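You operate a simulated robot arm through the tools that you are given. There is no shell and no other tool. Be economical: measure what you need, move in short steps, check, and stop when the job is done.

You run a simulated two-armed robot. Do the job below in one go: nothing can be reset, and whatever is moved stays where it is left.

## Task
Raise the lift to BENCH, carry its crate onto the vice bench, then lower the lift to LOW.
Fine: leave the red switch ON and the black switch at DOWN.

It is judged by the outcome, as a careful person would: the job done as asked, and still so three seconds after it is handed in. It fails if anything else is knocked over, pushed out of place, dropped, spilled or broken.

## Robot
Two 7-joint arms with two-finger parallel grippers on one trunk, on a base that drives. Base frame: it is fixed to the floor where the robot stands at the start and does not move with it; the origin is under the middle of the robot, x ahead of it, y to its left, z up; the surface under the hand at the start is at about z = 905. Units: mm, degrees, N and s.
The left shoulder is at the start at [70, 134, 1226], the right one opposite. With the tool pointing down near the work surface each hand reaches from about 100 to 640 mm from the robot's upright axis, wherever it stands, measured 20 degrees to its own side. Places, roughly: black switch [500, 0, 900]; blue crate [-500, 1500, 250]; lift shelf [1000, -500, 700]; red switch [600, -200, 900]; top of the vice bench [300, 400, 900]. Payload 1.57 kg a hand.
The tool frame of a hand sits at the grasp point between the pads (the TCP): z along the fingers, y along the line on which they close. The tips reach 30 mm beyond it. Largest opening 80 mm; finger width 17, thickness 12; the body of the gripper, 40 by 82 mm, starts 80 mm behind the TCP.
Orientation is told as [roll, pitch, yaw] about the base's x, y, z axes, in that order, counted from this pose: with the fingers straight down and closing along the base's y, the tool's x points along the base's -x, its y along +y and its z along -z.

## Interface
- The arms move only by the tool servo_tool. It takes "left_steps", "right_steps" or both (then of equal length, played together; a hand with none holds still); each is one flat list of numbers, 7 for each row, row after row: the shift along the base's x, y, z in units of 25 mm (1.0 is 25 mm), then the turn, a rotation vector about the base's x, y, z in units of 4 degrees (1.0 is 4 degrees), then the closure, from 0 (fully open) to 1 (shut). In form: [x, y, z, ax, ay, az, claw, x, y, z, ax, ay, az, claw, ...]. A call has 1 to 12 rows; each row shifts and turns the commanded pose from where the row before left it. A call with a number of a shift or a turn outside -1 to 1 is refused whole. Rows are played at 5 a second. More than 50 mm and 8.6 degrees between two rows, or a gripper value outside its range, and nothing of the call is played. Where a pose cannot be reached the arm comes as near as it can. A force on the tool above 40 N (or 10 N above the force at the start of the call, whichever is more), or a blocked arm, ends the call early, and 0.2 s more pass. The fingers move at their own pace (about 153 mm/s each) and stop on an object; they squeeze with about 22 N. The grip force told is the motor's: it shows also when the fingers shut on nothing. Time passes only in rows, and 0.2 s behind the last, so rows that do not move let the fingers close. The reply holds the time, the measured pose of the TCP, the force on the tool along the base axes, the opening and the grip force, in the units named above and with some noise, with the torque about the TCP (base axes, N m) and any sound that the robot's microphone picked up.
- Cameras (640 x 400 px; columns grow to the right, rows downward): "scene" is now at [121.9, 39.2, 1439.9]; the picture's right is [0.46, -0.89, 0.00], its down [-0.63, -0.33, -0.71] and it looks along [0.63, 0.33, -0.71] (base axes); focal length 214 px, centre (320, 200). "left" rides on the left gripper at [72, 7, -122] in its tool frame; the picture's right is [-0.09, 1.00, 0.00], its down [-0.84, -0.08, -0.54] and it looks along [-0.54, -0.05, 0.84] (tool axes); focal length 238 px, centre (320, 200). "right" rides on the right gripper at [72, -7, -122] in its tool frame; the picture's right is [0.09, 1.00, 0.00], its down [-0.84, 0.08, -0.54] and it looks along [-0.54, 0.05, 0.84] (tool axes); focal length 238 px, centre (320, 200).
- get_image(camera): a new picture of that camera. The clock stands still meanwhile.
- slide_trunk(by): slides the trunk up (or, below 0, down) by that many mm; the arms and the scene camera ride with it, the base frame stays. It gives what a move gives, with no picture.
- base_move(legs): drives the robot by 1 to 6 legs, each [ahead, left, turn to the left] in mm, mm and degrees, along the robot's own axes; the way and the turn of a leg run together, so that a leg with both is an arc; at most 1500 mm and 180 degrees a leg. The arms and the cameras ride along, it lands a little off, and it stops where it bumps. It gives what a move gives.
- turn_head(pan, tilt): turns the head with the scene camera to pan (to the left, within 86 degrees either way) and tilt (down, from -29 to 69), counted from straight ahead of the robot. It gives what a move gives.
- locate(camera, pixels): there is no depth. For up to 12 entries [column, row, z] of the newest picture of that camera ("zoom" is the newest enlarged one), the place [x, y] in the base frame at which the ray of that pixel passes the height z, good to about 2 mm. The clock stands still meanwhile.
- enlarge(camera, box): a new picture of the part [left, top, right, bottom] of that camera's present view, enlarged. The clock stands still meanwhile.
- hand_in(): hands the job in; it is judged then, once.

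Work in short steps. Measure before you move; look again where a grasp or a placing could have gone wrong, and mend it. You have 80 turns and 58 pictures in all, those below and enlarged ones among them. Open the grippers and draw the arms clear of the work before you hand the job in, unless the task says otherwise; then end with one line.

The tools are called after "Call:" by a JSON object that holds its "name" and its "arguments". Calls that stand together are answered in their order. servo_tool: Moves the arms, as the interface text tells. Its arguments: {"type":"object","properties":{"left_steps":{"type":"array"},"right_steps":{"type":"array"}},"required":[]} The other tools are called the same way: slide_trunk (by) slides the trunk up or down; base_move (legs) drives the base; turn_head (pan, tilt) turns the head that bears the scene camera; get_image (camera) takes a picture; locate (camera, pixels) gives the place at which the rays of pixels pass given heights; enlarge (camera, box) takes an enlarged picture of a part of a camera's view; hand_in () hands the job in.

At the start:

```text
clock: 0.0
left_position: [292.6, 152.2, 1234.0]
left_ee_rot: [-0.2, -0.1, 0.1]
left_ft_force: [0.0, 0.6, -0.7]
left_ft_torque: [-0.03, 0.01, 0.0]
left_grip_width: 79.8
left_gripper_force: 0.1
right_position: [373.6, -107.3, 1156.8]
right_ee_rot: [0.0, 0.0, 0.0]
right_ft_force: [-0.1, 0.2, 0.2]
right_ft_torque: [0.02, 0.01, 0.01]
right_grip_width: 79.8
right_gripper_force: 0.0
trunk travel left (down, up): [-800.0, 140.0]
robot x, y, heading: [1.5, -0.2, 0.2]
head pan, tilt: [27.5, 44.9]
```

scene: 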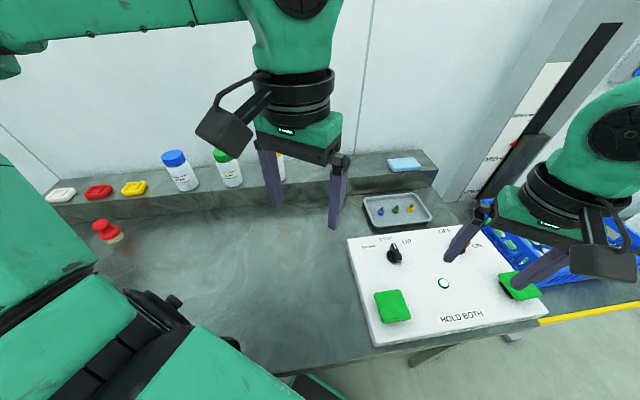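
right: 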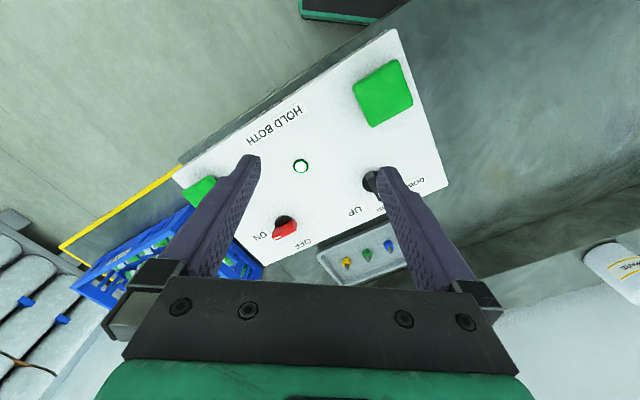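
left: 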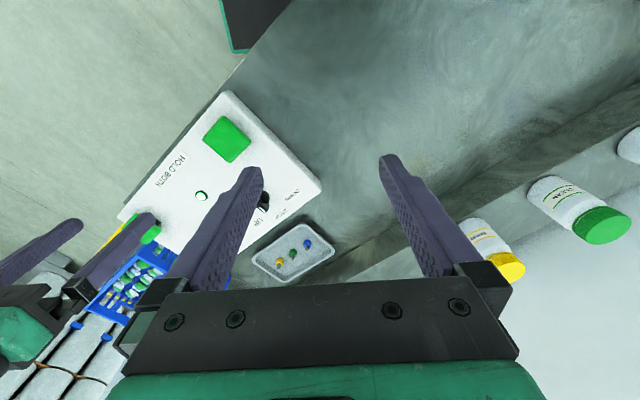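

I start by looking at the control panel and the lift column up close.

Call:
{"name": "enlarge", "arguments": {"camera": "scene", "box": [340, 180, 560, 350]}}

Call:
{"name": "turn_head", "arguments": {"pan": -25, "tilt": 25}}

Call:
{"name": "get_image", "arguments": {"camera": "scene"}}

```text
2.35 times, centred on (450, 265) of scene
```

zoom: 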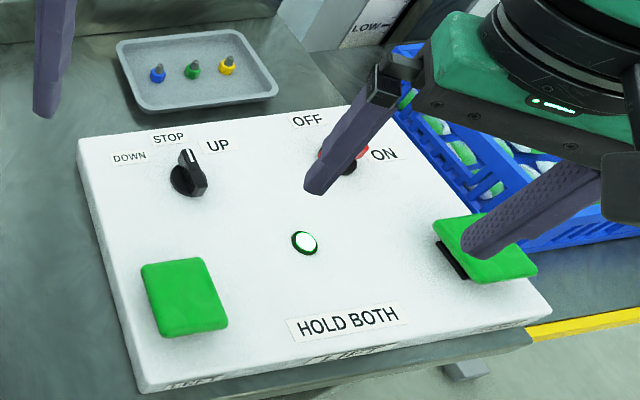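

```text
clock: 1.2
left_position: [292.4, 150.8, 1235.0]
left_ee_rot: [-0.2, -0.1, 0.1]
left_ft_force: [-0.1, -0.1, -0.2]
left_ft_torque: [-0.01, 0.05, 0.0]
left_grip_width: 79.8
left_gripper_force: 0.1
right_position: [373.6, -108.5, 1155.8]
right_ee_rot: [0.0, 0.1, 0.0]
right_ft_force: [0.3, 0.8, 0.0]
right_ft_torque: [-0.01, 0.03, 0.0]
right_grip_width: 80.0
right_gripper_force: 0.1
trunk travel left (down, up): [-800.0, 140.0]
robot x, y, heading: [-2.0, 2.4, -0.1]
head pan, tilt: [-25.0, 25.0]
```

```text
53 pictures are left
```

scene: 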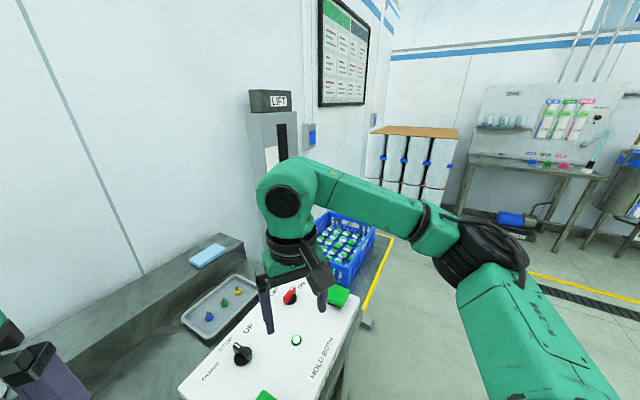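

The right arm hides the panel; I draw it back to the right and look again, also over to the left for the vice bench.

Call:
{"name": "servo_tool", "arguments": {"right_steps": [-1, -1, 0.5, 0, 0, 0, 0, -1, -1, 0.5, 0, 0, 0, 0, -1, -1, 0.5, 0, 0, 0, 0, -1, -1, 0, 0, 0, 0, 0, -1, -1, 0, 0, 0, 0, 0, 0, -1, 0, 0, 0, 0, 0]}}

Call:
{"name": "get_image", "arguments": {"camera": "scene"}}

Call:
{"name": "turn_head", "arguments": {"pan": 70, "tilt": 25}}

Call:
{"name": "get_image", "arguments": {"camera": "scene"}}

```text
clock: 2.6
left_position: [293.9, 151.0, 1235.4]
left_ee_rot: [0.1, 0.0, 0.2]
left_ft_force: [0.2, -0.8, 0.0]
left_ft_torque: [0.0, 0.02, -0.03]
left_grip_width: 79.8
left_gripper_force: 0.0
right_position: [258.5, -246.5, 1191.8]
right_ee_rot: [0.2, 0.0, 0.2]
right_ft_force: [0.0, -0.4, 1.4]
right_ft_torque: [0.01, -0.01, 0.01]
right_grip_width: 79.8
right_gripper_force: 0.1
right hand out of reach, approached as far as the arm can: row 6
trunk travel left (down, up): [-800.0, 140.0]
robot x, y, heading: [0.4, -0.9, -0.3]
head pan, tilt: [-25.0, 25.0]
```

```text
52 pictures are left
```

scene: 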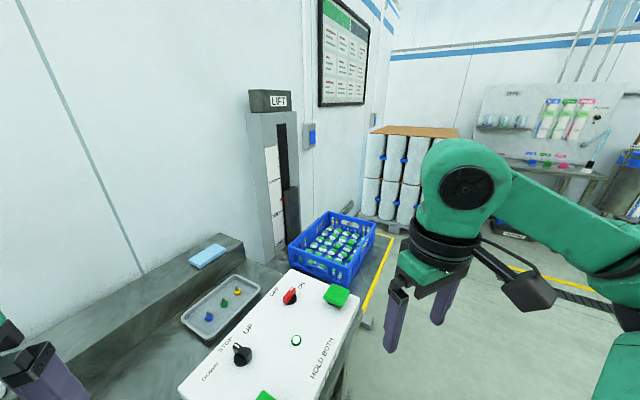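

```text
clock: 4.3
left_position: [291.8, 151.0, 1236.3]
left_ee_rot: [-0.1, -0.2, 0.0]
left_ft_force: [0.7, -0.1, 1.2]
left_ft_torque: [0.0, -0.02, -0.05]
left_grip_width: 80.0
left_gripper_force: 0.0
right_position: [257.5, -246.5, 1191.4]
right_ee_rot: [0.1, 0.1, 0.0]
right_ft_force: [0.1, -0.6, 0.6]
right_ft_torque: [0.0, 0.01, 0.0]
right_grip_width: 80.2
right_gripper_force: 0.1
trunk travel left (down, up): [-800.0, 140.0]
robot x, y, heading: [-0.6, 0.3, -0.0]
head pan, tilt: [70.0, 25.0]
```

```text
51 pictures are left
```

scene: 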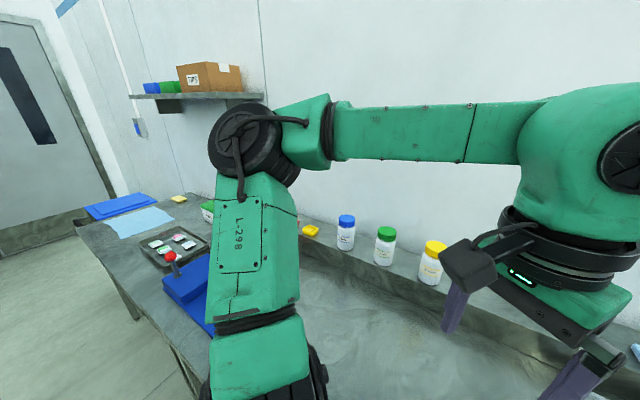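

Now the panel and the lift column in detail: head toward the right and down.

Call:
{"name": "turn_head", "arguments": {"pan": -20, "tilt": 35}}

Call:
{"name": "enlarge", "arguments": {"camera": "scene", "box": [150, 180, 390, 350]}}

Call:
{"name": "enlarge", "arguments": {"camera": "scene", "box": [190, 30, 390, 230]}}

```text
clock: 6.0
left_position: [292.9, 151.8, 1234.8]
left_ee_rot: [-0.2, -0.1, 0.1]
left_ft_force: [-0.2, 0.2, -0.3]
left_ft_torque: [0.02, 0.0, -0.01]
left_grip_width: 80.1
left_gripper_force: 0.1
right_position: [257.2, -246.3, 1190.9]
right_ee_rot: [0.0, 0.1, 0.0]
right_ft_force: [0.2, -0.3, -0.1]
right_ft_torque: [-0.06, -0.03, -0.01]
right_grip_width: 80.1
right_gripper_force: 0.2
trunk travel left (down, up): [-800.0, 140.0]
robot x, y, heading: [3.8, -1.3, -0.3]
head pan, tilt: [-20.0, 35.0]
```

```text
2.35 times, centred on (270, 265) of scene
```

zoom: 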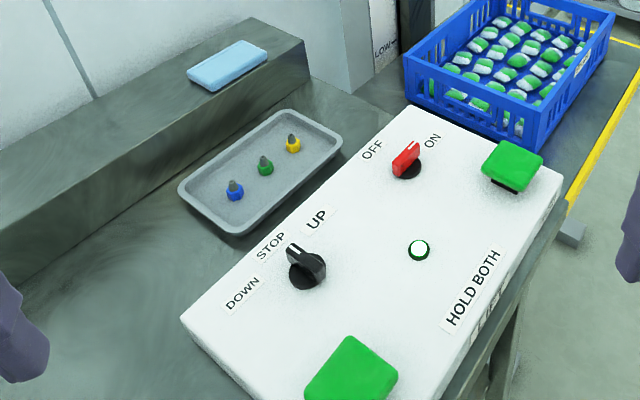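

```text
2.00 times, centred on (290, 130) of scene
```

zoom: 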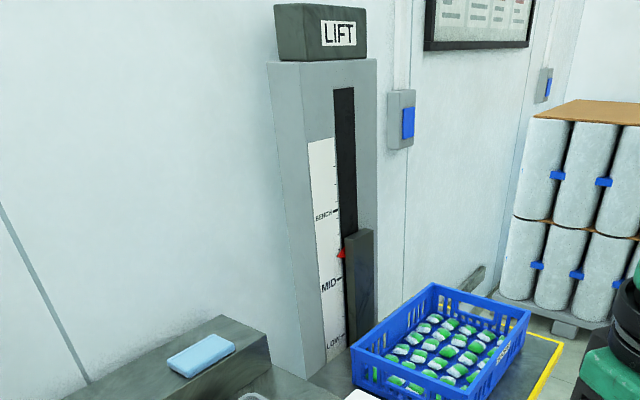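

Black switch is at STOP, the red one seems at ON, the lift pointer is between MID and BENCH. I measure the panel items and the crate.

Call:
{"name": "enlarge", "arguments": {"camera": "scene", "box": [190, 180, 390, 330]}}

Call:
{"name": "get_image", "arguments": {"camera": "right"}}

Call:
{"name": "get_image", "arguments": {"camera": "scene"}}

```text
2.67 times, centred on (290, 255) of scene
```

zoom: 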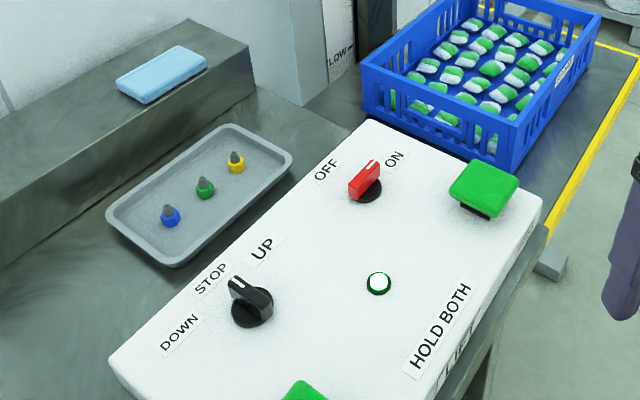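

```text
47 pictures are left
```

right: 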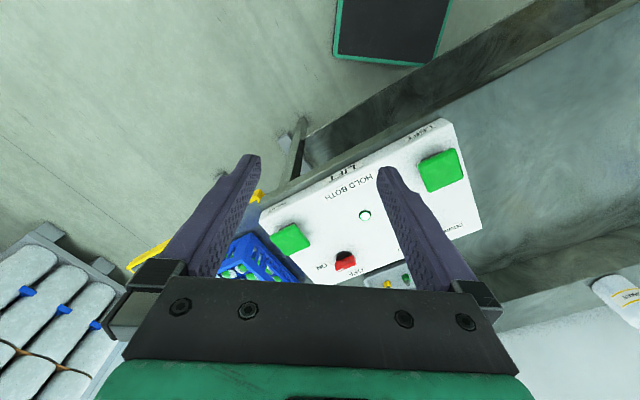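

```text
46 pictures are left
```

scene: 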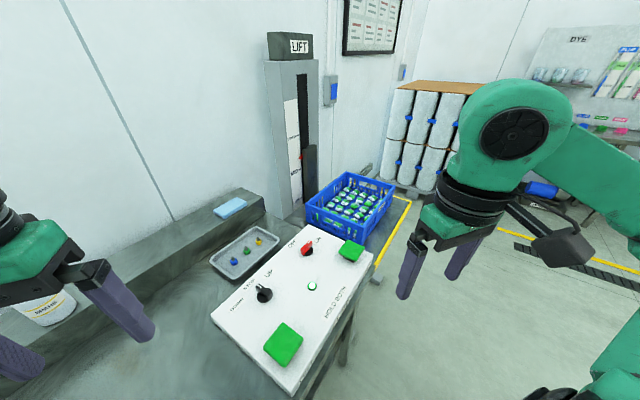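

I triangulate the panel height with the lamp at scene (312,285) / right (365,215), and read the other parts.

Call:
{"name": "locate", "arguments": {"camera": "scene", "pixels": [[312, 285, 930], [312, 285, 960], [283, 344, 960], [351, 250, 960], [263, 296, 950], [308, 252, 950], [306, 224, 950], [373, 261, 950], [290, 396, 950], [211, 314, 950]]}}

Call:
{"name": "locate", "arguments": {"camera": "right", "pixels": [[365, 215, 930], [365, 215, 960], [443, 170, 960], [291, 238, 960], [443, 170, 990], [291, 238, 990]]}}

Call:
{"name": "locate", "arguments": {"camera": "scene", "pixels": [[305, 182, 900], [346, 171, 900], [395, 185, 900], [366, 236, 900], [305, 182, 1000], [346, 171, 1000], [395, 185, 1000], [366, 236, 1000], [306, 206, 800], [360, 250, 800]]}}

```text
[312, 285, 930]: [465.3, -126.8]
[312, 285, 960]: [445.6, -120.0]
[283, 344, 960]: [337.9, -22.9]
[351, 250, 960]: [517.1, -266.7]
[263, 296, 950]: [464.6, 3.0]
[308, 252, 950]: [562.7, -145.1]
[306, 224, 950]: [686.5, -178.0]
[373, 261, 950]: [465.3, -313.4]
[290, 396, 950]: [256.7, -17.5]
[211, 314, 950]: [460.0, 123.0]
```

```text
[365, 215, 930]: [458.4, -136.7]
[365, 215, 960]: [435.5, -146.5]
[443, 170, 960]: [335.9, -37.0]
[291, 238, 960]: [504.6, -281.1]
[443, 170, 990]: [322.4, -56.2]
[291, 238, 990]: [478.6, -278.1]
```

```text
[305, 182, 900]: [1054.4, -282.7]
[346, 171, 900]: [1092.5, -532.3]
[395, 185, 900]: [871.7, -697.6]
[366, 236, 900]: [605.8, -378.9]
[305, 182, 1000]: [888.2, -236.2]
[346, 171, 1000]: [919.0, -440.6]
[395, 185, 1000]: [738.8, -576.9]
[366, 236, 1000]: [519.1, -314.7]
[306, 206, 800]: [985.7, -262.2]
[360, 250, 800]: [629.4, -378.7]
```

Panel top is about z 912, green pads about z 935 at (348,-21) and (530,-283), black knob about (475,3). I bring the left hand above the knob, turned along its bar (yaw about 37), and look from it.

Call:
{"name": "servo_tool", "arguments": {"left_steps": [0.43, -0.52, -0.54, 0, 0, 0.925, 0, 0.43, -0.52, -0.54, 0, 0, 0.925, 0, 0.43, -0.52, -0.54, 0, 0, 0.925, 0, 0.43, -0.52, -0.54, 0, 0, 0.925, 0, 0.43, -0.52, -0.54, 0, 0, 0.925, 0, 0.43, -0.52, -0.54, 0, 0, 0.925, 0, 0.43, -0.52, -0.54, 0, 0, 0.925, 0, 0.43, -0.52, -0.54, 0, 0, 0.925, 0, 0.43, -0.52, -0.54, 0, 0, 0.925, 0, 0.43, -0.52, -0.54, 0, 0, 0.925, 0]}}

Call:
{"name": "get_image", "arguments": {"camera": "left"}}

```text
clock: 8.2
left_position: [391.1, 47.3, 1101.0]
left_ee_rot: [-0.2, -0.1, 37.2]
left_ft_force: [0.4, 0.0, 0.2]
left_ft_torque: [-0.02, -0.03, 0.0]
left_grip_width: 80.1
left_gripper_force: 0.2
left hand out of reach, approached as far as the arm can: row 9, 10
right_position: [258.5, -247.2, 1192.5]
right_ee_rot: [0.2, 0.0, -0.1]
right_ft_force: [-0.3, -0.6, 0.1]
right_ft_torque: [-0.02, 0.02, 0.03]
right_grip_width: 80.1
right_gripper_force: 0.1
trunk travel left (down, up): [-800.0, 140.0]
robot x, y, heading: [1.1, -0.0, 0.1]
head pan, tilt: [-20.0, 35.0]
```

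```text
45 pictures are left
```

left: 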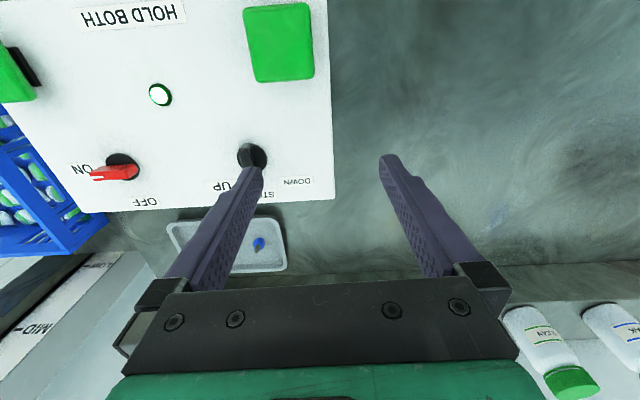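

The red switch is clearly ON. The left arm is at its limit across its body, so I square the robot up to the panel (heading about 37) and stand in front of it; the left hand's yaw is undone first.

Call:
{"name": "servo_tool", "arguments": {"left_steps": [-0.4, 0.5, 0.4, 0, 0, -0.925, 0, -0.4, 0.5, 0.4, 0, 0, -0.925, 0, -0.4, 0.5, 0.4, 0, 0, -0.925, 0, -0.4, 0.5, 0.4, 0, 0, -0.925, 0, -0.4, 0.5, 0.4, 0, 0, -0.925, 0, 0, 0, 0, 0, 0, -0.925, 0, 0, 0, 0, 0, 0, -0.925, 0, 0, 0, 0, 0, 0, -0.925, 0, 0, 0, 0, 0, 0, -0.925, 0, 0, 0, 0, 0, 0, -0.925, 0]}}

Call:
{"name": "base_move", "arguments": {"legs": [[0, 0, 37], [0, -385, 0]]}}

Call:
{"name": "get_image", "arguments": {"camera": "scene"}}

```text
clock: 10.4
left_position: [339.1, 112.1, 1151.4]
left_ee_rot: [-0.1, 0.0, 0.1]
left_ft_force: [-0.5, -0.4, -0.3]
left_ft_torque: [0.0, -0.01, 0.01]
left_grip_width: 80.1
left_gripper_force: 0.1
right_position: [257.5, -246.6, 1191.6]
right_ee_rot: [0.0, 0.1, 0.0]
right_ft_force: [0.5, -0.1, -0.6]
right_ft_torque: [0.01, -0.05, 0.05]
right_grip_width: 80.0
right_gripper_force: 0.0
trunk travel left (down, up): [-800.0, 140.0]
robot x, y, heading: [-0.2, 0.5, 0.2]
head pan, tilt: [-20.0, 35.0]
```

```text
clock: 14.4
left_position: [409.7, 12.9, 1150.3]
left_ee_rot: [0.2, 0.1, 37.8]
left_ft_force: [0.6, -0.8, -0.6]
left_ft_torque: [0.05, 0.04, -0.03]
left_grip_width: 79.9
left_gripper_force: 0.0
right_position: [563.3, -320.2, 1190.5]
right_ee_rot: [0.3, 0.1, 37.6]
right_ft_force: [0.4, 0.5, -0.9]
right_ft_torque: [0.05, 0.01, 0.01]
right_grip_width: 80.1
right_gripper_force: 0.2
trunk travel left (down, up): [-800.0, 140.0]
robot x, y, heading: [206.1, -279.8, 37.6]
head pan, tilt: [-20.0, 35.0]
stopped in leg 2: the robot was blocked; the commanded pose is now the measured one
```

```text
44 pictures are left
```

scene: 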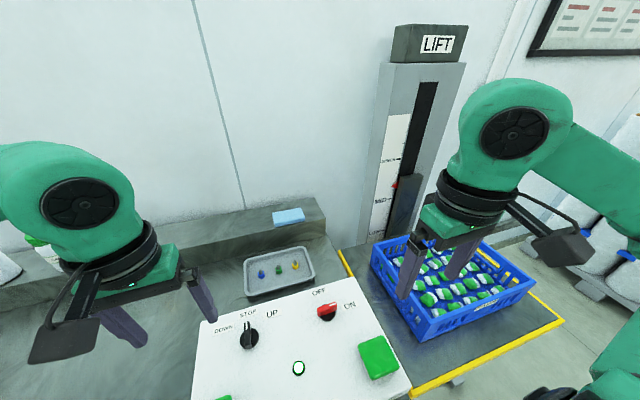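

The base stopped 35 mm short against something; I back off slightly from it and look with the left hand at the knob.

Call:
{"name": "base_move", "arguments": {"legs": [[-10, 25, 0]]}}

Call:
{"name": "get_image", "arguments": {"camera": "left"}}

Call:
{"name": "get_image", "arguments": {"camera": "scene"}}

```text
clock: 15.2
left_position: [389.2, 25.2, 1150.5]
left_ee_rot: [0.3, 0.1, 37.8]
left_ft_force: [0.3, -0.1, 0.1]
left_ft_torque: [0.05, 0.06, 0.0]
left_grip_width: 80.1
left_gripper_force: 0.1
right_position: [542.4, -307.6, 1190.4]
right_ee_rot: [0.5, 0.1, 37.6]
right_ft_force: [0.8, -0.3, -0.7]
right_ft_torque: [0.04, 0.06, 0.02]
right_grip_width: 80.3
right_gripper_force: 0.0
trunk travel left (down, up): [-800.0, 140.0]
robot x, y, heading: [180.3, -263.7, 37.6]
head pan, tilt: [-20.0, 35.0]
```

```text
43 pictures are left
```

left: 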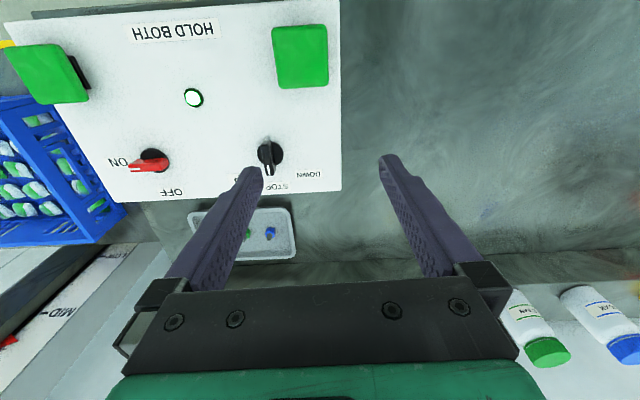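

```text
42 pictures are left
```

scene: 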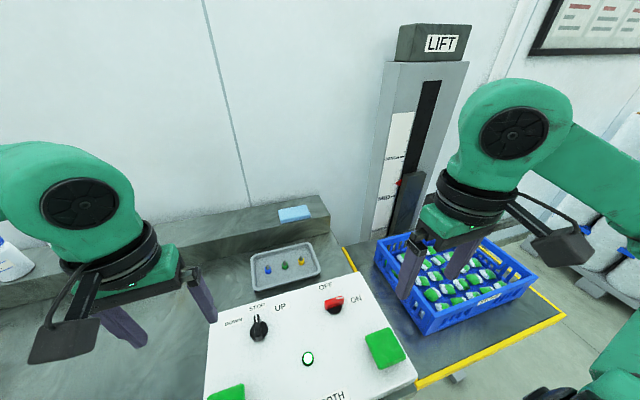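

Knob base at left (270,152), scene (259,331); lamp left (194,98), scene (308,358). I triangulate.

Call:
{"name": "locate", "arguments": {"camera": "left", "pixels": [[270, 152, 912], [268, 157, 935], [194, 98, 912], [194, 98, 930], [300, 56, 935], [54, 75, 935], [151, 160, 912], [340, 192, 912]]}}

Call:
{"name": "locate", "arguments": {"camera": "scene", "pixels": [[259, 331, 912], [259, 326, 935], [308, 358, 912], [308, 358, 930], [384, 348, 935], [334, 309, 912]]}}

Call:
{"name": "enlarge", "arguments": {"camera": "left", "box": [220, 110, 320, 210]}}

```text
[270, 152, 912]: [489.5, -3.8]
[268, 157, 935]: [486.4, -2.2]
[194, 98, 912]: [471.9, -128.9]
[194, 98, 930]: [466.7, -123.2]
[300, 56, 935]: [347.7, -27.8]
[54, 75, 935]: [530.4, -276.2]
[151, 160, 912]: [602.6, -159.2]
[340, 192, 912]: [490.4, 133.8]
```

```text
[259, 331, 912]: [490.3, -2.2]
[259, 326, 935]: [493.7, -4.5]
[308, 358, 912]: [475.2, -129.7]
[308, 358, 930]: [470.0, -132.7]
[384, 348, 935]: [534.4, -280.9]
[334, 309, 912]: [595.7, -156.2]
```

```text
4.00 times, centred on (270, 160) of left
```

zoom: 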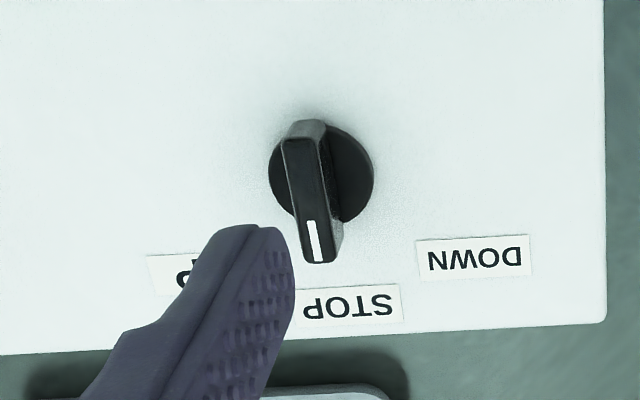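

Plane z 912 fits both views; knob centre (490,-3). I move the left hand over it at z 1010 with the fingers open, and the right hand above the far pad (532,-279).

Call:
{"name": "servo_tool", "arguments": {"left_steps": [0.673, -0.187, -0.933, 0, 0, 0, 0, 0.673, -0.187, -0.933, 0, 0, 0, 0, 0.673, -0.187, -0.933, 0, 0, 0, 0, 0.673, -0.187, -0.933, 0, 0, 0, 0, 0.673, -0.187, -0.933, 0, 0, 0, 0, 0.673, -0.187, -0.933, 0, 0, 0, 0], "right_steps": [-0.07, 0.19, -0.6, 0, 0, 0, 0.5, -0.07, 0.19, -0.6, 0, 0, 0, 1, -0.07, 0.19, -0.6, 0, 0, 0, 1, -0.07, 0.19, -0.6, 0, 0, 0, 1, -0.07, 0.19, -0.6, 0, 0, 0, 1, -0.07, 0.19, -0.6, 0, 0, 0, 1]}}

Call:
{"name": "get_image", "arguments": {"camera": "left"}}

```text
clock: 16.6
left_position: [452.8, 19.0, 1019.6]
left_ee_rot: [-0.3, -0.2, 37.8]
left_ft_force: [-0.7, -0.6, 0.1]
left_ft_torque: [-0.01, 0.02, -0.03]
left_grip_width: 80.2
left_gripper_force: 0.0
left hand out of reach, approached as far as the arm can: row 5, 6
right_position: [525.9, -275.5, 1100.9]
right_ee_rot: [-0.1, 0.0, 37.8]
right_ft_force: [-0.4, -0.4, -1.3]
right_ft_torque: [-0.01, -0.03, 0.0]
right_grip_width: 0.0
right_gripper_force: 21.2
trunk travel left (down, up): [-800.0, 140.0]
robot x, y, heading: [182.4, -266.8, 37.7]
head pan, tilt: [-20.0, 35.0]
```

```text
40 pictures are left
```

left: 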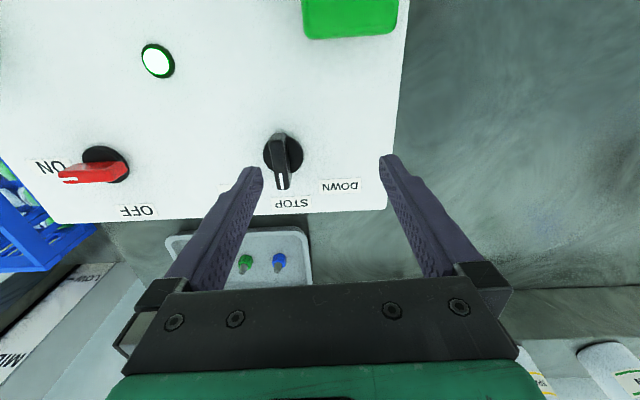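

The left arm cannot get closer to the knob from here, so I will turn the knob with the right hand: raise the left hand, drive 170 mm left and re-measure from there.

Call:
{"name": "servo_tool", "arguments": {"left_steps": [-0.8, 0.3, 1, 0, 0, 0, 0, -0.8, 0.5, 1, 0, 0, 0, 0, -0.8, 0.5, 1, 0, 0, 0, 0, -0.3, 0.5, 1, 0, 0, 0, 0], "right_steps": [0, 0, 0, 0, 0, 0, 1, 0, 0, 0, 0, 0, 0, 1, 0, 0, 0, 0, 0, 0, 1, 0, 0, 0, 0, 0, 0, 0]}}

Call:
{"name": "base_move", "arguments": {"legs": [[0, 170, 0]]}}

Call:
{"name": "get_image", "arguments": {"camera": "right"}}

```text
clock: 17.6
left_position: [385.1, 62.9, 1119.4]
left_ee_rot: [-0.1, -0.1, 37.8]
left_ft_force: [0.3, 0.3, -0.4]
left_ft_torque: [0.0, -0.01, 0.01]
left_grip_width: 80.1
left_gripper_force: 0.0
right_position: [525.7, -275.0, 1100.9]
right_ee_rot: [0.0, -0.1, 37.7]
right_ft_force: [0.0, -0.3, -0.4]
right_ft_torque: [-0.01, -0.02, -0.01]
right_grip_width: 80.2
right_gripper_force: 0.1
trunk travel left (down, up): [-800.0, 140.0]
robot x, y, heading: [178.2, -266.0, 37.9]
head pan, tilt: [-20.0, 35.0]
```

```text
clock: 19.1
left_position: [285.3, 193.6, 1120.3]
left_ee_rot: [0.0, -0.1, 37.7]
left_ft_force: [-1.0, -0.9, 1.0]
left_ft_torque: [0.05, 0.03, -0.01]
left_grip_width: 79.9
left_gripper_force: 0.0
right_position: [424.0, -144.3, 1101.6]
right_ee_rot: [0.2, 0.0, 37.7]
right_ft_force: [0.2, -0.1, -0.3]
right_ft_torque: [0.04, 0.01, 0.02]
right_grip_width: 80.2
right_gripper_force: 0.1
trunk travel left (down, up): [-800.0, 140.0]
robot x, y, heading: [77.9, -129.1, 37.9]
head pan, tilt: [-20.0, 35.0]
```

```text
39 pictures are left
```

right: 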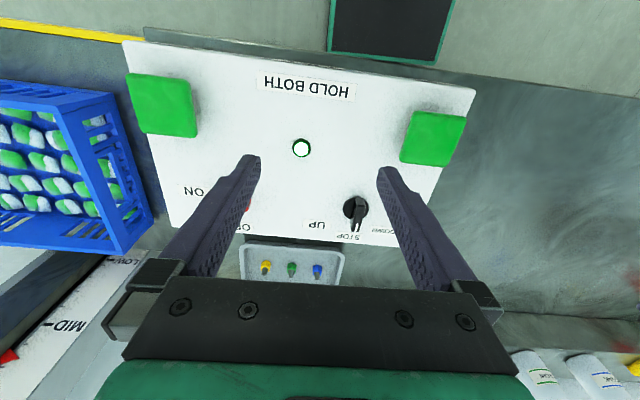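

Knob at right (355,207), as expected. I move the right hand above it at z 1010.

Call:
{"name": "servo_tool", "arguments": {"right_steps": [0.44, 0.94, -0.6, 0, 0, 0, 0, 0.44, 0.94, -0.6, 0, 0, 0, 0, 0.44, 0.94, -0.6, 0, 0, 0, 0, 0.44, 0.94, -0.6, 0, 0, 0, 0, 0.44, 0.94, -0.6, 0, 0, 0, 0, 0.44, 0.94, -0.6, 0, 0, 0, 0]}}

Call:
{"name": "get_image", "arguments": {"camera": "right"}}

```text
clock: 20.4
left_position: [283.3, 197.1, 1118.7]
left_ee_rot: [-0.1, 0.0, 37.8]
left_ft_force: [0.2, 1.0, -0.4]
left_ft_torque: [0.02, 0.0, 0.0]
left_grip_width: 79.9
left_gripper_force: 0.1
right_position: [489.2, -0.4, 1011.2]
right_ee_rot: [0.0, 0.1, 37.6]
right_ft_force: [-0.2, 0.4, -0.2]
right_ft_torque: [-0.04, 0.02, -0.01]
right_grip_width: 80.0
right_gripper_force: 0.0
trunk travel left (down, up): [-800.0, 140.0]
robot x, y, heading: [80.5, -131.7, 37.6]
head pan, tilt: [-20.0, 35.0]
```

```text
38 pictures are left
```

right: 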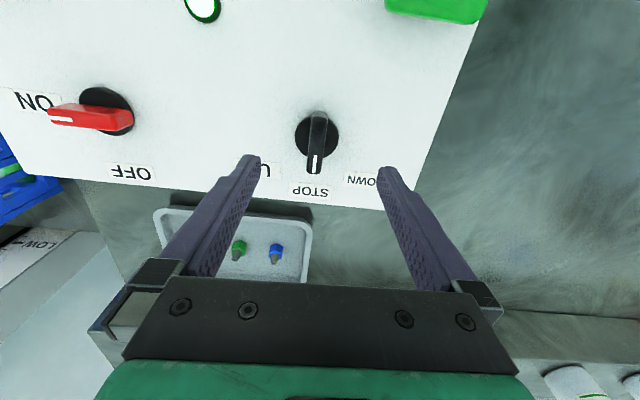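

The fingers straddle the bar symmetrically. I lower 60 mm and close gently on the bar.

Call:
{"name": "servo_tool", "arguments": {"right_steps": [0, -0.04, -1, 0, 0, 0, 0, 0, -0.04, -1, 0, 0, 0, 0, 0, 0, -0.4, 0, 0, 0, 0, 0, 0, 0, 0, 0, 0, 0.7, 0, 0, 0, 0, 0, 0, 1, 0, 0, 0, 0, 0, 0, 1]}}

Call:
{"name": "get_image", "arguments": {"camera": "right"}}

```text
clock: 21.9
left_position: [284.3, 196.5, 1119.0]
left_ee_rot: [0.1, -0.2, 37.8]
left_ft_force: [0.0, -0.2, 0.0]
left_ft_torque: [0.03, 0.01, 0.03]
left_grip_width: 79.9
left_gripper_force: 0.0
right_position: [489.5, -3.5, 950.2]
right_ee_rot: [-0.1, 0.0, 37.7]
right_ft_force: [0.0, -1.9, -0.9]
right_ft_torque: [-0.1, -0.37, -0.06]
right_grip_width: 14.1
right_gripper_force: 30.6
trunk travel left (down, up): [-800.0, 140.0]
robot x, y, heading: [79.7, -133.6, 37.7]
head pan, tilt: [-20.0, 35.0]
```

```text
37 pictures are left
```

right: 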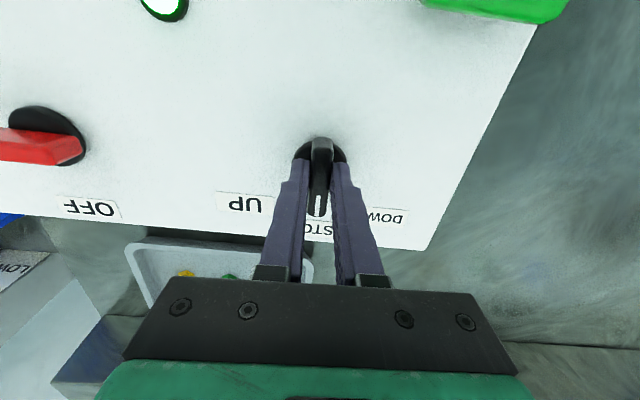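

The bar is held (14 mm). UP lies about 45 degrees clockwise; I turn it.

Call:
{"name": "servo_tool", "arguments": {"right_steps": [0, 0, 0, 0, 0, -0.96, 1, 0, 0, 0, 0, 0, -0.96, 1, 0, 0, 0, 0, 0, -0.96, 1, 0, 0, 0, 0, 0, -0.96, 1, 0, 0, 0, 0, 0, -0.96, 1, 0, 0, 0, 0, 0, -0.96, 1, 0, 0, 0, 0, 0, -0.96, 1, 0, 0, 0, 0, 0, -0.96, 1, 0, 0, 0, 0, 0, -0.96, 1, 0, 0, 0, 0, 0, -0.96, 1, 0, 0, 0, 0, 0, -0.96, 1, 0, 0, 0, 0, 0, -0.96, 1]}}

Call:
{"name": "get_image", "arguments": {"camera": "right"}}

```text
clock: 24.4
left_position: [282.6, 200.0, 1118.0]
left_ee_rot: [-0.2, 0.0, 37.8]
left_ft_force: [-0.1, 0.1, 0.2]
left_ft_torque: [-0.03, -0.02, 0.04]
left_grip_width: 80.0
left_gripper_force: 0.1
right_position: [488.5, -0.2, 949.2]
right_ee_rot: [-0.1, 0.0, -8.4]
right_ft_force: [-10.3, 8.6, -17.3]
right_ft_torque: [0.37, 0.84, -0.01]
right_grip_width: 13.9
right_gripper_force: 30.0
trunk travel left (down, up): [-800.0, 140.0]
robot x, y, heading: [79.1, -133.9, 37.6]
head pan, tilt: [-20.0, 35.0]
```

```text
36 pictures are left
```

right: 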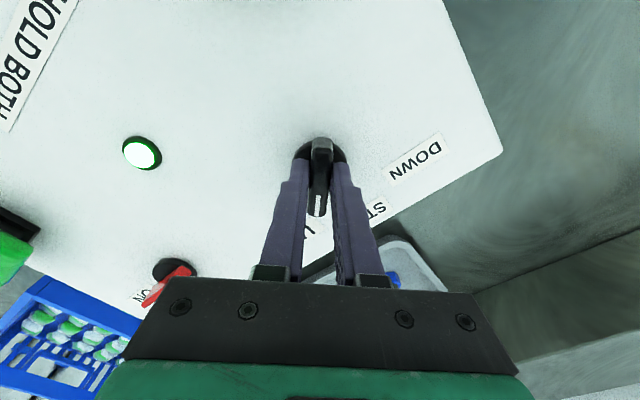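

The bar turned with the hand to UP. I open, rise straight up and check.

Call:
{"name": "servo_tool", "arguments": {"right_steps": [0, 0, 0, 0, 0, 0, 0.5, 0, 0, 0, 0, 0, 0, 0, 0, 0, 0, 0, 0, 0, 0, 0, 0, 0.8, 0, 0, 0, 0, 0, 0, 1, 0, 0, 0, 0, 0, 0, 1, 0, 0, 0, 0, -0.2, -0.3, 1, 0, 0, 0, 0]}}

Call:
{"name": "get_image", "arguments": {"camera": "right"}}

```text
clock: 26.1
left_position: [283.4, 196.1, 1119.6]
left_ee_rot: [0.0, -0.1, 37.8]
left_ft_force: [-0.9, 0.9, -0.4]
left_ft_torque: [0.0, 0.0, -0.01]
left_grip_width: 79.9
left_gripper_force: 0.1
right_position: [483.2, -10.3, 1046.4]
right_ee_rot: [0.2, 0.0, -8.4]
right_ft_force: [-0.2, 0.2, 0.6]
right_ft_torque: [-0.03, 0.03, 0.02]
right_grip_width: 79.8
right_gripper_force: 0.2
trunk travel left (down, up): [-800.0, 140.0]
robot x, y, heading: [75.8, -131.7, 37.9]
head pan, tilt: [-20.0, 35.0]
```

```text
35 pictures are left
```

right: 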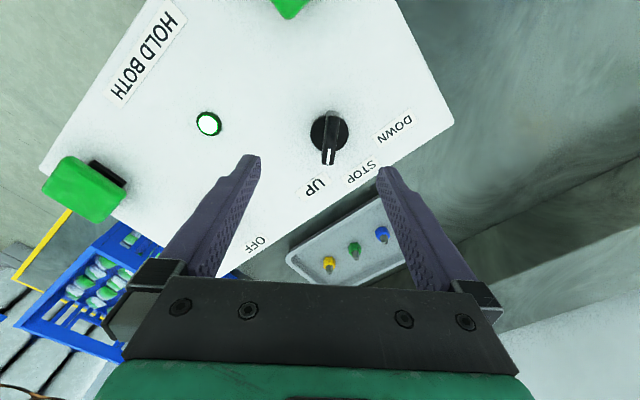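

Black is at UP. I restore the right hand's yaw, shut both grippers for pressing, raise and drive back in front of the pads.

Call:
{"name": "servo_tool", "arguments": {"left_steps": [0, 0, 0, 0, 0, 0, 1, 0, 0, 0, 0, 0, 0, 1, 0, 0, 0, 0, 0, 0, 1, 0, 0, 0, 0, 0, 0, 1, 0, 0, 0, 0, 0, 0, 1, 0, 0, 0, 0, 0, 0, 1, 0, 0, 0, 0, 0, 0, 1, 0, 0, 0, 0, 0, 0, 1, 0, 0, 0, 0, 0, 0, 1, 0, 0, 0, 0, 0, 0, 1, 0, 0, 0, 0, 0, 0, 1, 0, 0, 0, 0, 0, 0, 1], "right_steps": [-0.5, -0.7, 0.4, 0, 0, 0.96, 0, -0.5, -0.7, 0.4, 0, 0, 0.96, 1, -0.5, -0.7, 0.4, 0, 0, 0.96, 1, -0.5, -0.7, 0.4, 0, 0, 0.96, 1, -0.5, -0.7, 0.4, 0, 0, 0.96, 1, -0.5, -0.7, 0.4, 0, 0, 0.96, 1, 0, 0, 0, 0, 0, 0.96, 1, 0, 0, 0, 0, 0, 0.96, 1, 0, 0, 0, 0, 0, 0.96, 1, 0, 0, 0, 0, 0, 0.96, 1, 0, 0, 0, 0, 0, 0.96, 1, 0, 0, 0, 0, 0, 0.96, 1]}}

Call:
{"name": "base_move", "arguments": {"legs": [[0, -160, 0]]}}

```text
clock: 28.6
left_position: [283.6, 196.5, 1118.4]
left_ee_rot: [0.0, -0.1, 37.9]
left_ft_force: [-0.2, 0.3, -0.7]
left_ft_torque: [0.02, -0.02, -0.01]
left_grip_width: 0.0
left_gripper_force: 21.3
right_position: [410.2, -117.1, 1105.4]
right_ee_rot: [-0.1, -0.2, 37.7]
right_ft_force: [-0.9, -0.1, -0.6]
right_ft_torque: [-0.01, 0.01, 0.0]
right_grip_width: 0.0
right_gripper_force: 21.2
trunk travel left (down, up): [-800.0, 140.0]
robot x, y, heading: [80.6, -136.7, 37.6]
head pan, tilt: [-20.0, 35.0]
```

```text
clock: 30.1
left_position: [379.9, 72.8, 1117.9]
left_ee_rot: [-0.2, -0.1, 37.7]
left_ft_force: [1.0, 0.6, 0.5]
left_ft_torque: [-0.04, -0.02, -0.01]
left_grip_width: 0.0
left_gripper_force: 21.0
right_position: [506.0, -240.1, 1107.4]
right_ee_rot: [-0.1, -0.1, 37.6]
right_ft_force: [0.3, -0.1, -0.7]
right_ft_torque: [0.0, 0.0, 0.01]
right_grip_width: 0.1
right_gripper_force: 21.4
trunk travel left (down, up): [-800.0, 140.0]
robot x, y, heading: [177.8, -258.2, 37.6]
head pan, tilt: [-20.0, 35.0]
```

I bring both hands to 20 mm above the pads (right one shifted 15 mm toward the panel middle to keep off the crate), and look.

Call:
{"name": "servo_tool", "arguments": {"left_steps": [-0.213, -0.653, -0.887, 0, 0, 0, 1, -0.213, -0.653, -0.887, 0, 0, 0, 1, -0.213, -0.653, -0.887, 0, 0, 0, 1, -0.213, -0.653, -0.887, 0, 0, 0, 1, -0.213, -0.653, -0.887, 0, 0, 0, 1, -0.213, -0.653, -0.887, 0, 0, 0, 1], "right_steps": [0.113, -0.18, -0.817, 0, 0, 0, 1, 0.113, -0.18, -0.817, 0, 0, 0, 1, 0.113, -0.18, -0.817, 0, 0, 0, 1, 0.113, -0.18, -0.817, 0, 0, 0, 1, 0.113, -0.18, -0.817, 0, 0, 0, 1, 0.113, -0.18, -0.817, 0, 0, 0, 1]}}

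Call:
{"name": "turn_head", "arguments": {"pan": -25, "tilt": 45}}

Call:
{"name": "get_image", "arguments": {"camera": "scene"}}

Call:
{"name": "get_image", "arguments": {"camera": "right"}}

```text
clock: 31.5
left_position: [348.7, -27.3, 985.4]
left_ee_rot: [0.0, 0.0, 37.7]
left_ft_force: [-0.1, 0.1, -0.6]
left_ft_torque: [-0.05, 0.01, 0.0]
left_grip_width: 0.0
left_gripper_force: 21.1
right_position: [525.5, -268.1, 983.8]
right_ee_rot: [0.2, 0.0, 37.6]
right_ft_force: [-0.1, 0.1, -0.1]
right_ft_torque: [-0.01, 0.03, 0.0]
right_grip_width: 0.0
right_gripper_force: 21.0
trunk travel left (down, up): [-800.0, 140.0]
robot x, y, heading: [176.7, -258.5, 37.7]
head pan, tilt: [-20.0, 35.0]
```

```text
clock: 32.2
left_position: [348.9, -28.2, 986.3]
left_ee_rot: [0.0, -0.1, 37.7]
left_ft_force: [-0.4, 0.1, 0.4]
left_ft_torque: [-0.01, 0.0, -0.02]
left_grip_width: 0.0
left_gripper_force: 21.5
right_position: [523.2, -269.7, 983.9]
right_ee_rot: [0.1, -0.1, 37.6]
right_ft_force: [-0.8, 0.7, 0.4]
right_ft_torque: [0.01, 0.01, 0.0]
right_grip_width: 0.0
right_gripper_force: 21.1
trunk travel left (down, up): [-800.0, 140.0]
robot x, y, heading: [174.3, -257.3, 37.6]
head pan, tilt: [-25.0, 45.0]
```

```text
34 pictures are left
```

scene: 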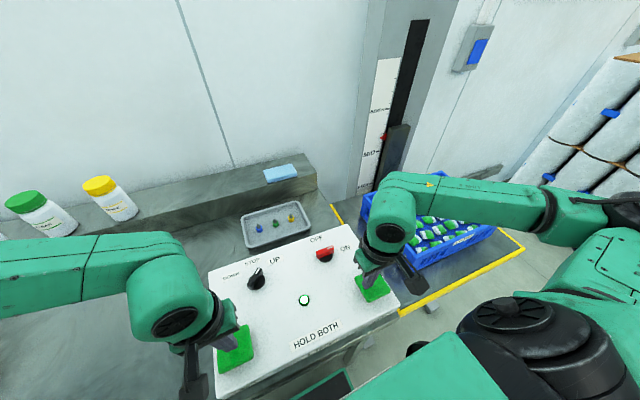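

```text
33 pictures are left
```

right: 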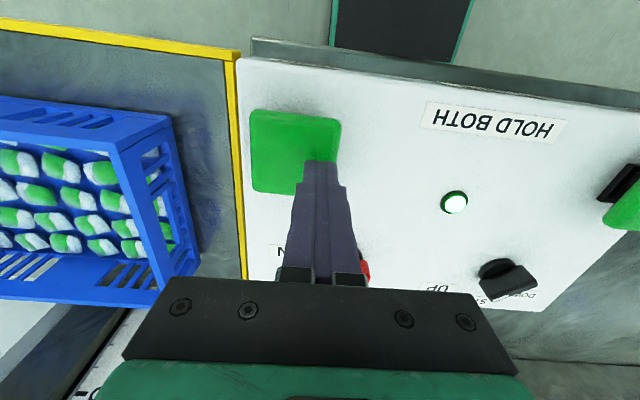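

Right tip is near the pad's left edge; I shift it 8 mm toward the pad centre, then lower both together until the readings show contact.

Call:
{"name": "servo_tool", "arguments": {"left_steps": [0, 0, -0.2, 0, 0, 0, 1, 0, 0, -0.4, 0, 0, 0, 1, 0, 0, -0.2, 0, 0, 0, 1], "right_steps": [0.2, -0.25, -0.2, 0, 0, 0, 1, 0, 0, -0.4, 0, 0, 0, 1, 0, 0, -0.2, 0, 0, 0, 1]}}

Call:
{"name": "enlarge", "arguments": {"camera": "scene", "box": [190, 190, 430, 390]}}

```text
clock: 33.0
left_position: [349.0, -27.1, 966.5]
left_ee_rot: [-0.1, -0.2, 37.7]
left_ft_force: [-0.9, -1.2, 3.6]
left_ft_torque: [-0.05, 0.04, -0.02]
left_grip_width: 0.1
left_gripper_force: 20.6
right_position: [528.0, -275.7, 964.9]
right_ee_rot: [0.1, -0.1, 37.5]
right_ft_force: [0.0, -0.7, 4.7]
right_ft_torque: [0.01, 0.05, 0.06]
right_grip_width: 0.0
right_gripper_force: 20.8
trunk travel left (down, up): [-800.0, 140.0]
robot x, y, heading: [179.0, -258.6, 37.6]
head pan, tilt: [-25.0, 45.0]
```

```text
2.00 times, centred on (310, 290) of scene
```

zoom: 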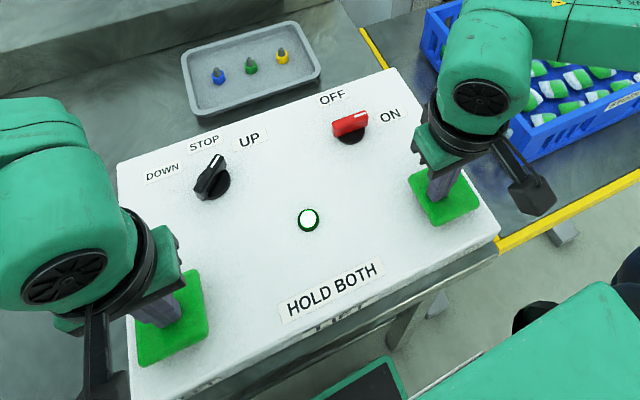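

Both tips just touch the pads (about 4 N at TCP 966). I press both 6 mm further in one row, briefly, and listen for the lift.

Call:
{"name": "servo_tool", "arguments": {"left_steps": [0, 0, -0.24, 0, 0, 0, 1, 0, 0, 0, 0, 0, 0, 1], "right_steps": [0, 0, -0.24, 0, 0, 0, 1, 0, 0, 0, 0, 0, 0, 1]}}

Call:
{"name": "get_image", "arguments": {"camera": "scene"}}

```text
clock: 33.6
left_position: [348.5, -28.2, 960.1]
left_ee_rot: [-0.1, -0.2, 37.7]
left_ft_force: [2.6, 1.3, 5.5]
left_ft_torque: [0.02, -0.05, -0.02]
left_grip_width: 0.0
left_gripper_force: 21.4
right_position: [527.9, -275.1, 958.9]
right_ee_rot: [0.0, -0.2, 37.6]
right_ft_force: [2.8, -3.1, 19.1]
right_ft_torque: [-0.16, 0.01, 0.08]
right_grip_width: 0.0
right_gripper_force: 21.5
trunk travel left (down, up): [-800.0, 140.0]
robot x, y, heading: [174.3, -261.0, 37.7]
head pan, tilt: [-25.0, 45.0]
```

```text
31 pictures are left
```

scene: 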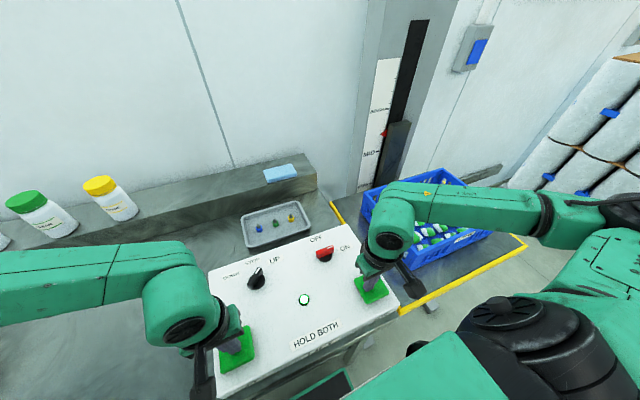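

Right pad bottoms (19 N), left is not fully down. I press the left 4 mm more and hold for half a second, then look at the gauge.

Call:
{"name": "servo_tool", "arguments": {"left_steps": [0, 0, -0.16, 0, 0, 0, 1, 0, 0, 0, 0, 0, 0, 1, 0, 0, 0, 0, 0, 0, 1]}}

Call:
{"name": "enlarge", "arguments": {"camera": "scene", "box": [330, 40, 530, 290]}}

```text
clock: 34.2
left_position: [349.1, -26.4, 957.0]
left_ee_rot: [-0.1, -0.6, 37.8]
left_ft_force: [-1.8, 3.2, 21.5]
left_ft_torque: [0.04, 0.18, -0.09]
left_grip_width: 0.0
left_gripper_force: 21.5
right_position: [527.4, -275.5, 958.9]
right_ee_rot: [-0.2, -0.5, 37.6]
right_ft_force: [1.4, -2.5, 9.8]
right_ft_torque: [-0.09, 0.02, 0.1]
right_grip_width: 0.0
right_gripper_force: 21.6
trunk travel left (down, up): [-800.0, 140.0]
robot x, y, heading: [175.3, -256.1, 37.6]
head pan, tilt: [-25.0, 45.0]
stopped in row 3 (left hand): the force on the tool passed its limit at 42 N (the readings are from after the stop); the commanded pose is now the measured one
```

```text
1.60 times, centred on (430, 165) of scene
```

zoom: 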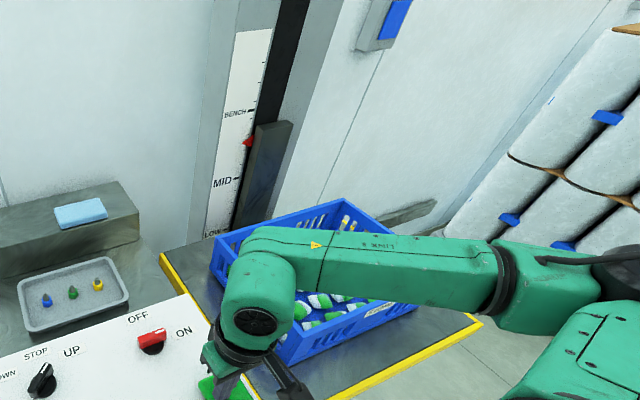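

The pointer rose from row 137 to 129 (BENCH at 109), so it works. I hold for a few more rows and re-check, watching the crate under the right forearm.

Call:
{"name": "servo_tool", "arguments": {"left_steps": [0, 0, 0, 0, 0, 0, 1, 0, 0, 0, 0, 0, 0, 1, 0, 0, 0, 0, 0, 0, 1], "right_steps": [0, 0, 0, 0, 0, 0, 1, 0, 0, 0, 0, 0, 0, 1, 0, 0, 0, 0, 0, 0, 1]}}

Call:
{"name": "enlarge", "arguments": {"camera": "scene", "box": [330, 40, 530, 290]}}

```text
clock: 35.0
left_position: [348.4, -27.1, 958.0]
left_ee_rot: [-0.1, -0.3, 37.8]
left_ft_force: [-2.0, 5.2, 32.7]
left_ft_torque: [0.03, 0.21, 0.01]
left_grip_width: 0.2
left_gripper_force: 21.3
right_position: [528.1, -275.4, 957.9]
right_ee_rot: [0.0, -0.4, 37.6]
right_ft_force: [5.3, -0.8, 12.4]
right_ft_torque: [-0.07, -0.03, 0.0]
right_grip_width: 0.0
right_gripper_force: 21.6
trunk travel left (down, up): [-800.0, 140.0]
robot x, y, heading: [176.4, -259.8, 37.5]
head pan, tilt: [-25.0, 45.0]
```

```text
1.60 times, centred on (430, 165) of scene
```

zoom: 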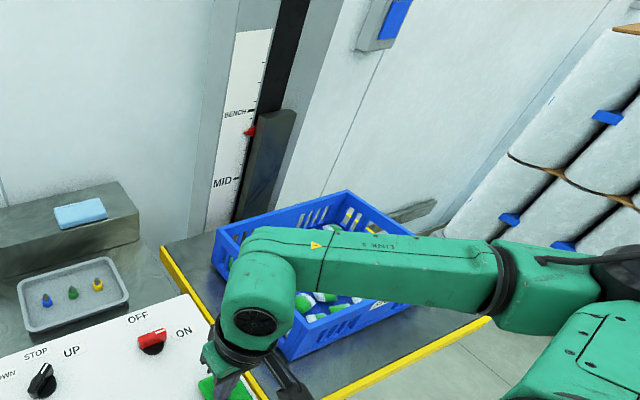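

Rising steadily (now row 131, BENCH 111). Before continuing I check where the right forearm passes over the crate.

Call:
{"name": "locate", "arguments": {"camera": "zoom", "pixels": [[255, 310, 1150], [290, 225, 1200], [480, 230, 1200], [480, 310, 1150], [217, 228, 1000], [346, 190, 1000], [410, 300, 1000], [290, 361, 1000], [217, 228, 1040], [346, 190, 1040]]}}

```text
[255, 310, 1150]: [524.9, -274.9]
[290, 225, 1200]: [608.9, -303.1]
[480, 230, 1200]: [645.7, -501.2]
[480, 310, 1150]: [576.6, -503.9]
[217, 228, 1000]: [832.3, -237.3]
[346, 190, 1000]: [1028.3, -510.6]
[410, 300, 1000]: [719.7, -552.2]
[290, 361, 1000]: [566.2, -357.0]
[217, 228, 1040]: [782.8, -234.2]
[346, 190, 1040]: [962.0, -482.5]
```

The right forearm passes over the crate's near corner, so I raise the trunk 110 mm to lift the elbows, then bring the hands back down to just above the pads.

Call:
{"name": "slide_trunk", "arguments": {"by": 110}}

Call:
{"name": "servo_tool", "arguments": {"left_steps": [0, 0, -0.95, 0, 0, 0, 1, 0, 0, -0.95, 0, 0, 0, 1, 0, 0, -0.95, 0, 0, 0, 1, 0, 0, -0.95, 0, 0, 0, 1], "right_steps": [0, 0, -0.95, 0, 0, 0, 1, 0, 0, -0.95, 0, 0, 0, 1, 0, 0, -0.95, 0, 0, 0, 1, 0, 0, -0.95, 0, 0, 0, 1]}}

Call:
{"name": "get_image", "arguments": {"camera": "scene"}}

```text
clock: 36.4
left_position: [350.9, -26.9, 1066.5]
left_ee_rot: [0.0, -0.1, 37.7]
left_ft_force: [0.3, -0.2, -0.4]
left_ft_torque: [0.0, 0.02, 0.02]
left_grip_width: 0.2
left_gripper_force: 21.5
right_position: [529.6, -274.1, 1067.4]
right_ee_rot: [0.0, -0.2, 37.6]
right_ft_force: [0.0, 0.0, -0.7]
right_ft_torque: [0.01, 0.0, -0.02]
right_grip_width: 0.3
right_gripper_force: 21.3
trunk travel left (down, up): [-910.0, 30.0]
robot x, y, heading: [174.2, -259.2, 37.7]
head pan, tilt: [-25.0, 45.0]
```

```text
clock: 37.4
left_position: [330.2, -0.1, 998.1]
left_ee_rot: [-0.2, -0.3, 37.6]
left_ft_force: [-0.5, 0.1, 0.2]
left_ft_torque: [-0.02, 0.03, 0.01]
left_grip_width: 0.0
left_gripper_force: 21.7
left hand out of reach, approached as far as the arm can: row 2, 3, 4
right_position: [530.7, -273.5, 971.3]
right_ee_rot: [0.0, -0.1, 37.6]
right_ft_force: [0.3, 0.1, -0.1]
right_ft_torque: [0.01, 0.0, 0.03]
right_grip_width: 0.2
right_gripper_force: 21.3
trunk travel left (down, up): [-910.0, 30.0]
robot x, y, heading: [177.5, -260.3, 37.7]
head pan, tilt: [-25.0, 45.0]
```

```text
28 pictures are left
```

scene: 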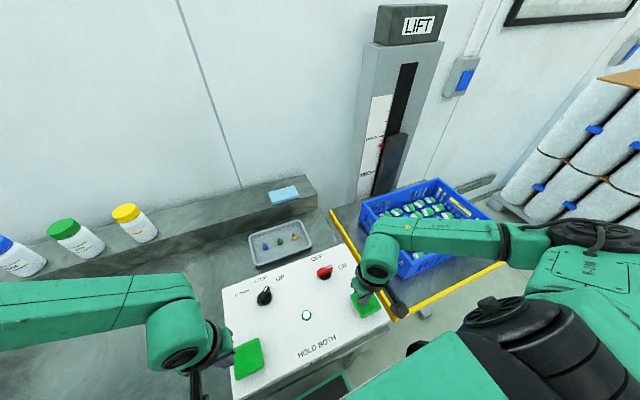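

The left arm lost reach at this trunk height. I raise the hands clear and re-station the robot: a bit back and 60 mm right.

Call:
{"name": "servo_tool", "arguments": {"left_steps": [0, 0, 1, 0, 0, 0, 1, 0, 0, 1, 0, 0, 0, 1, 0, 0, 0, 0, 0, 0, 1, 0, 0, 0, 0, 0, 0, 1], "right_steps": [-0.6, 0.8, 1, 0, 0, 0, 1, -0.6, 0.8, 1, 0, 0, 0, 1, -0.6, 0.8, 1, 0, 0, 0, 1, 0, 0, 1, 0, 0, 0, 1]}}

Call:
{"name": "base_move", "arguments": {"legs": [[-50, 0, 0], [0, -65, 0]]}}

```text
clock: 38.4
left_position: [329.7, -0.2, 1049.6]
left_ee_rot: [-0.1, -0.2, 37.7]
left_ft_force: [0.3, -0.1, -0.1]
left_ft_torque: [-0.03, 0.0, 0.0]
left_grip_width: 0.0
left_gripper_force: 21.4
right_position: [485.1, -214.9, 1073.0]
right_ee_rot: [-0.1, -0.2, 37.5]
right_ft_force: [-0.5, 0.1, 0.1]
right_ft_torque: [0.02, -0.01, 0.01]
right_grip_width: 0.0
right_gripper_force: 21.1
trunk travel left (down, up): [-910.0, 30.0]
robot x, y, heading: [177.0, -261.0, 37.8]
head pan, tilt: [-25.0, 45.0]
```

```text
clock: 39.9
left_position: [327.2, -74.9, 1047.9]
left_ee_rot: [-0.5, -0.1, 37.9]
left_ft_force: [-0.4, 0.8, -0.1]
left_ft_torque: [-0.07, -0.02, -0.02]
left_grip_width: 0.1
left_gripper_force: 21.0
right_position: [482.3, -288.9, 1072.7]
right_ee_rot: [-0.5, 0.1, 37.6]
right_ft_force: [-0.2, 0.1, -0.6]
right_ft_torque: [-0.04, -0.03, -0.06]
right_grip_width: 0.0
right_gripper_force: 21.5
trunk travel left (down, up): [-910.0, 30.0]
robot x, y, heading: [178.0, -341.9, 37.7]
head pan, tilt: [-25.0, 45.0]
```

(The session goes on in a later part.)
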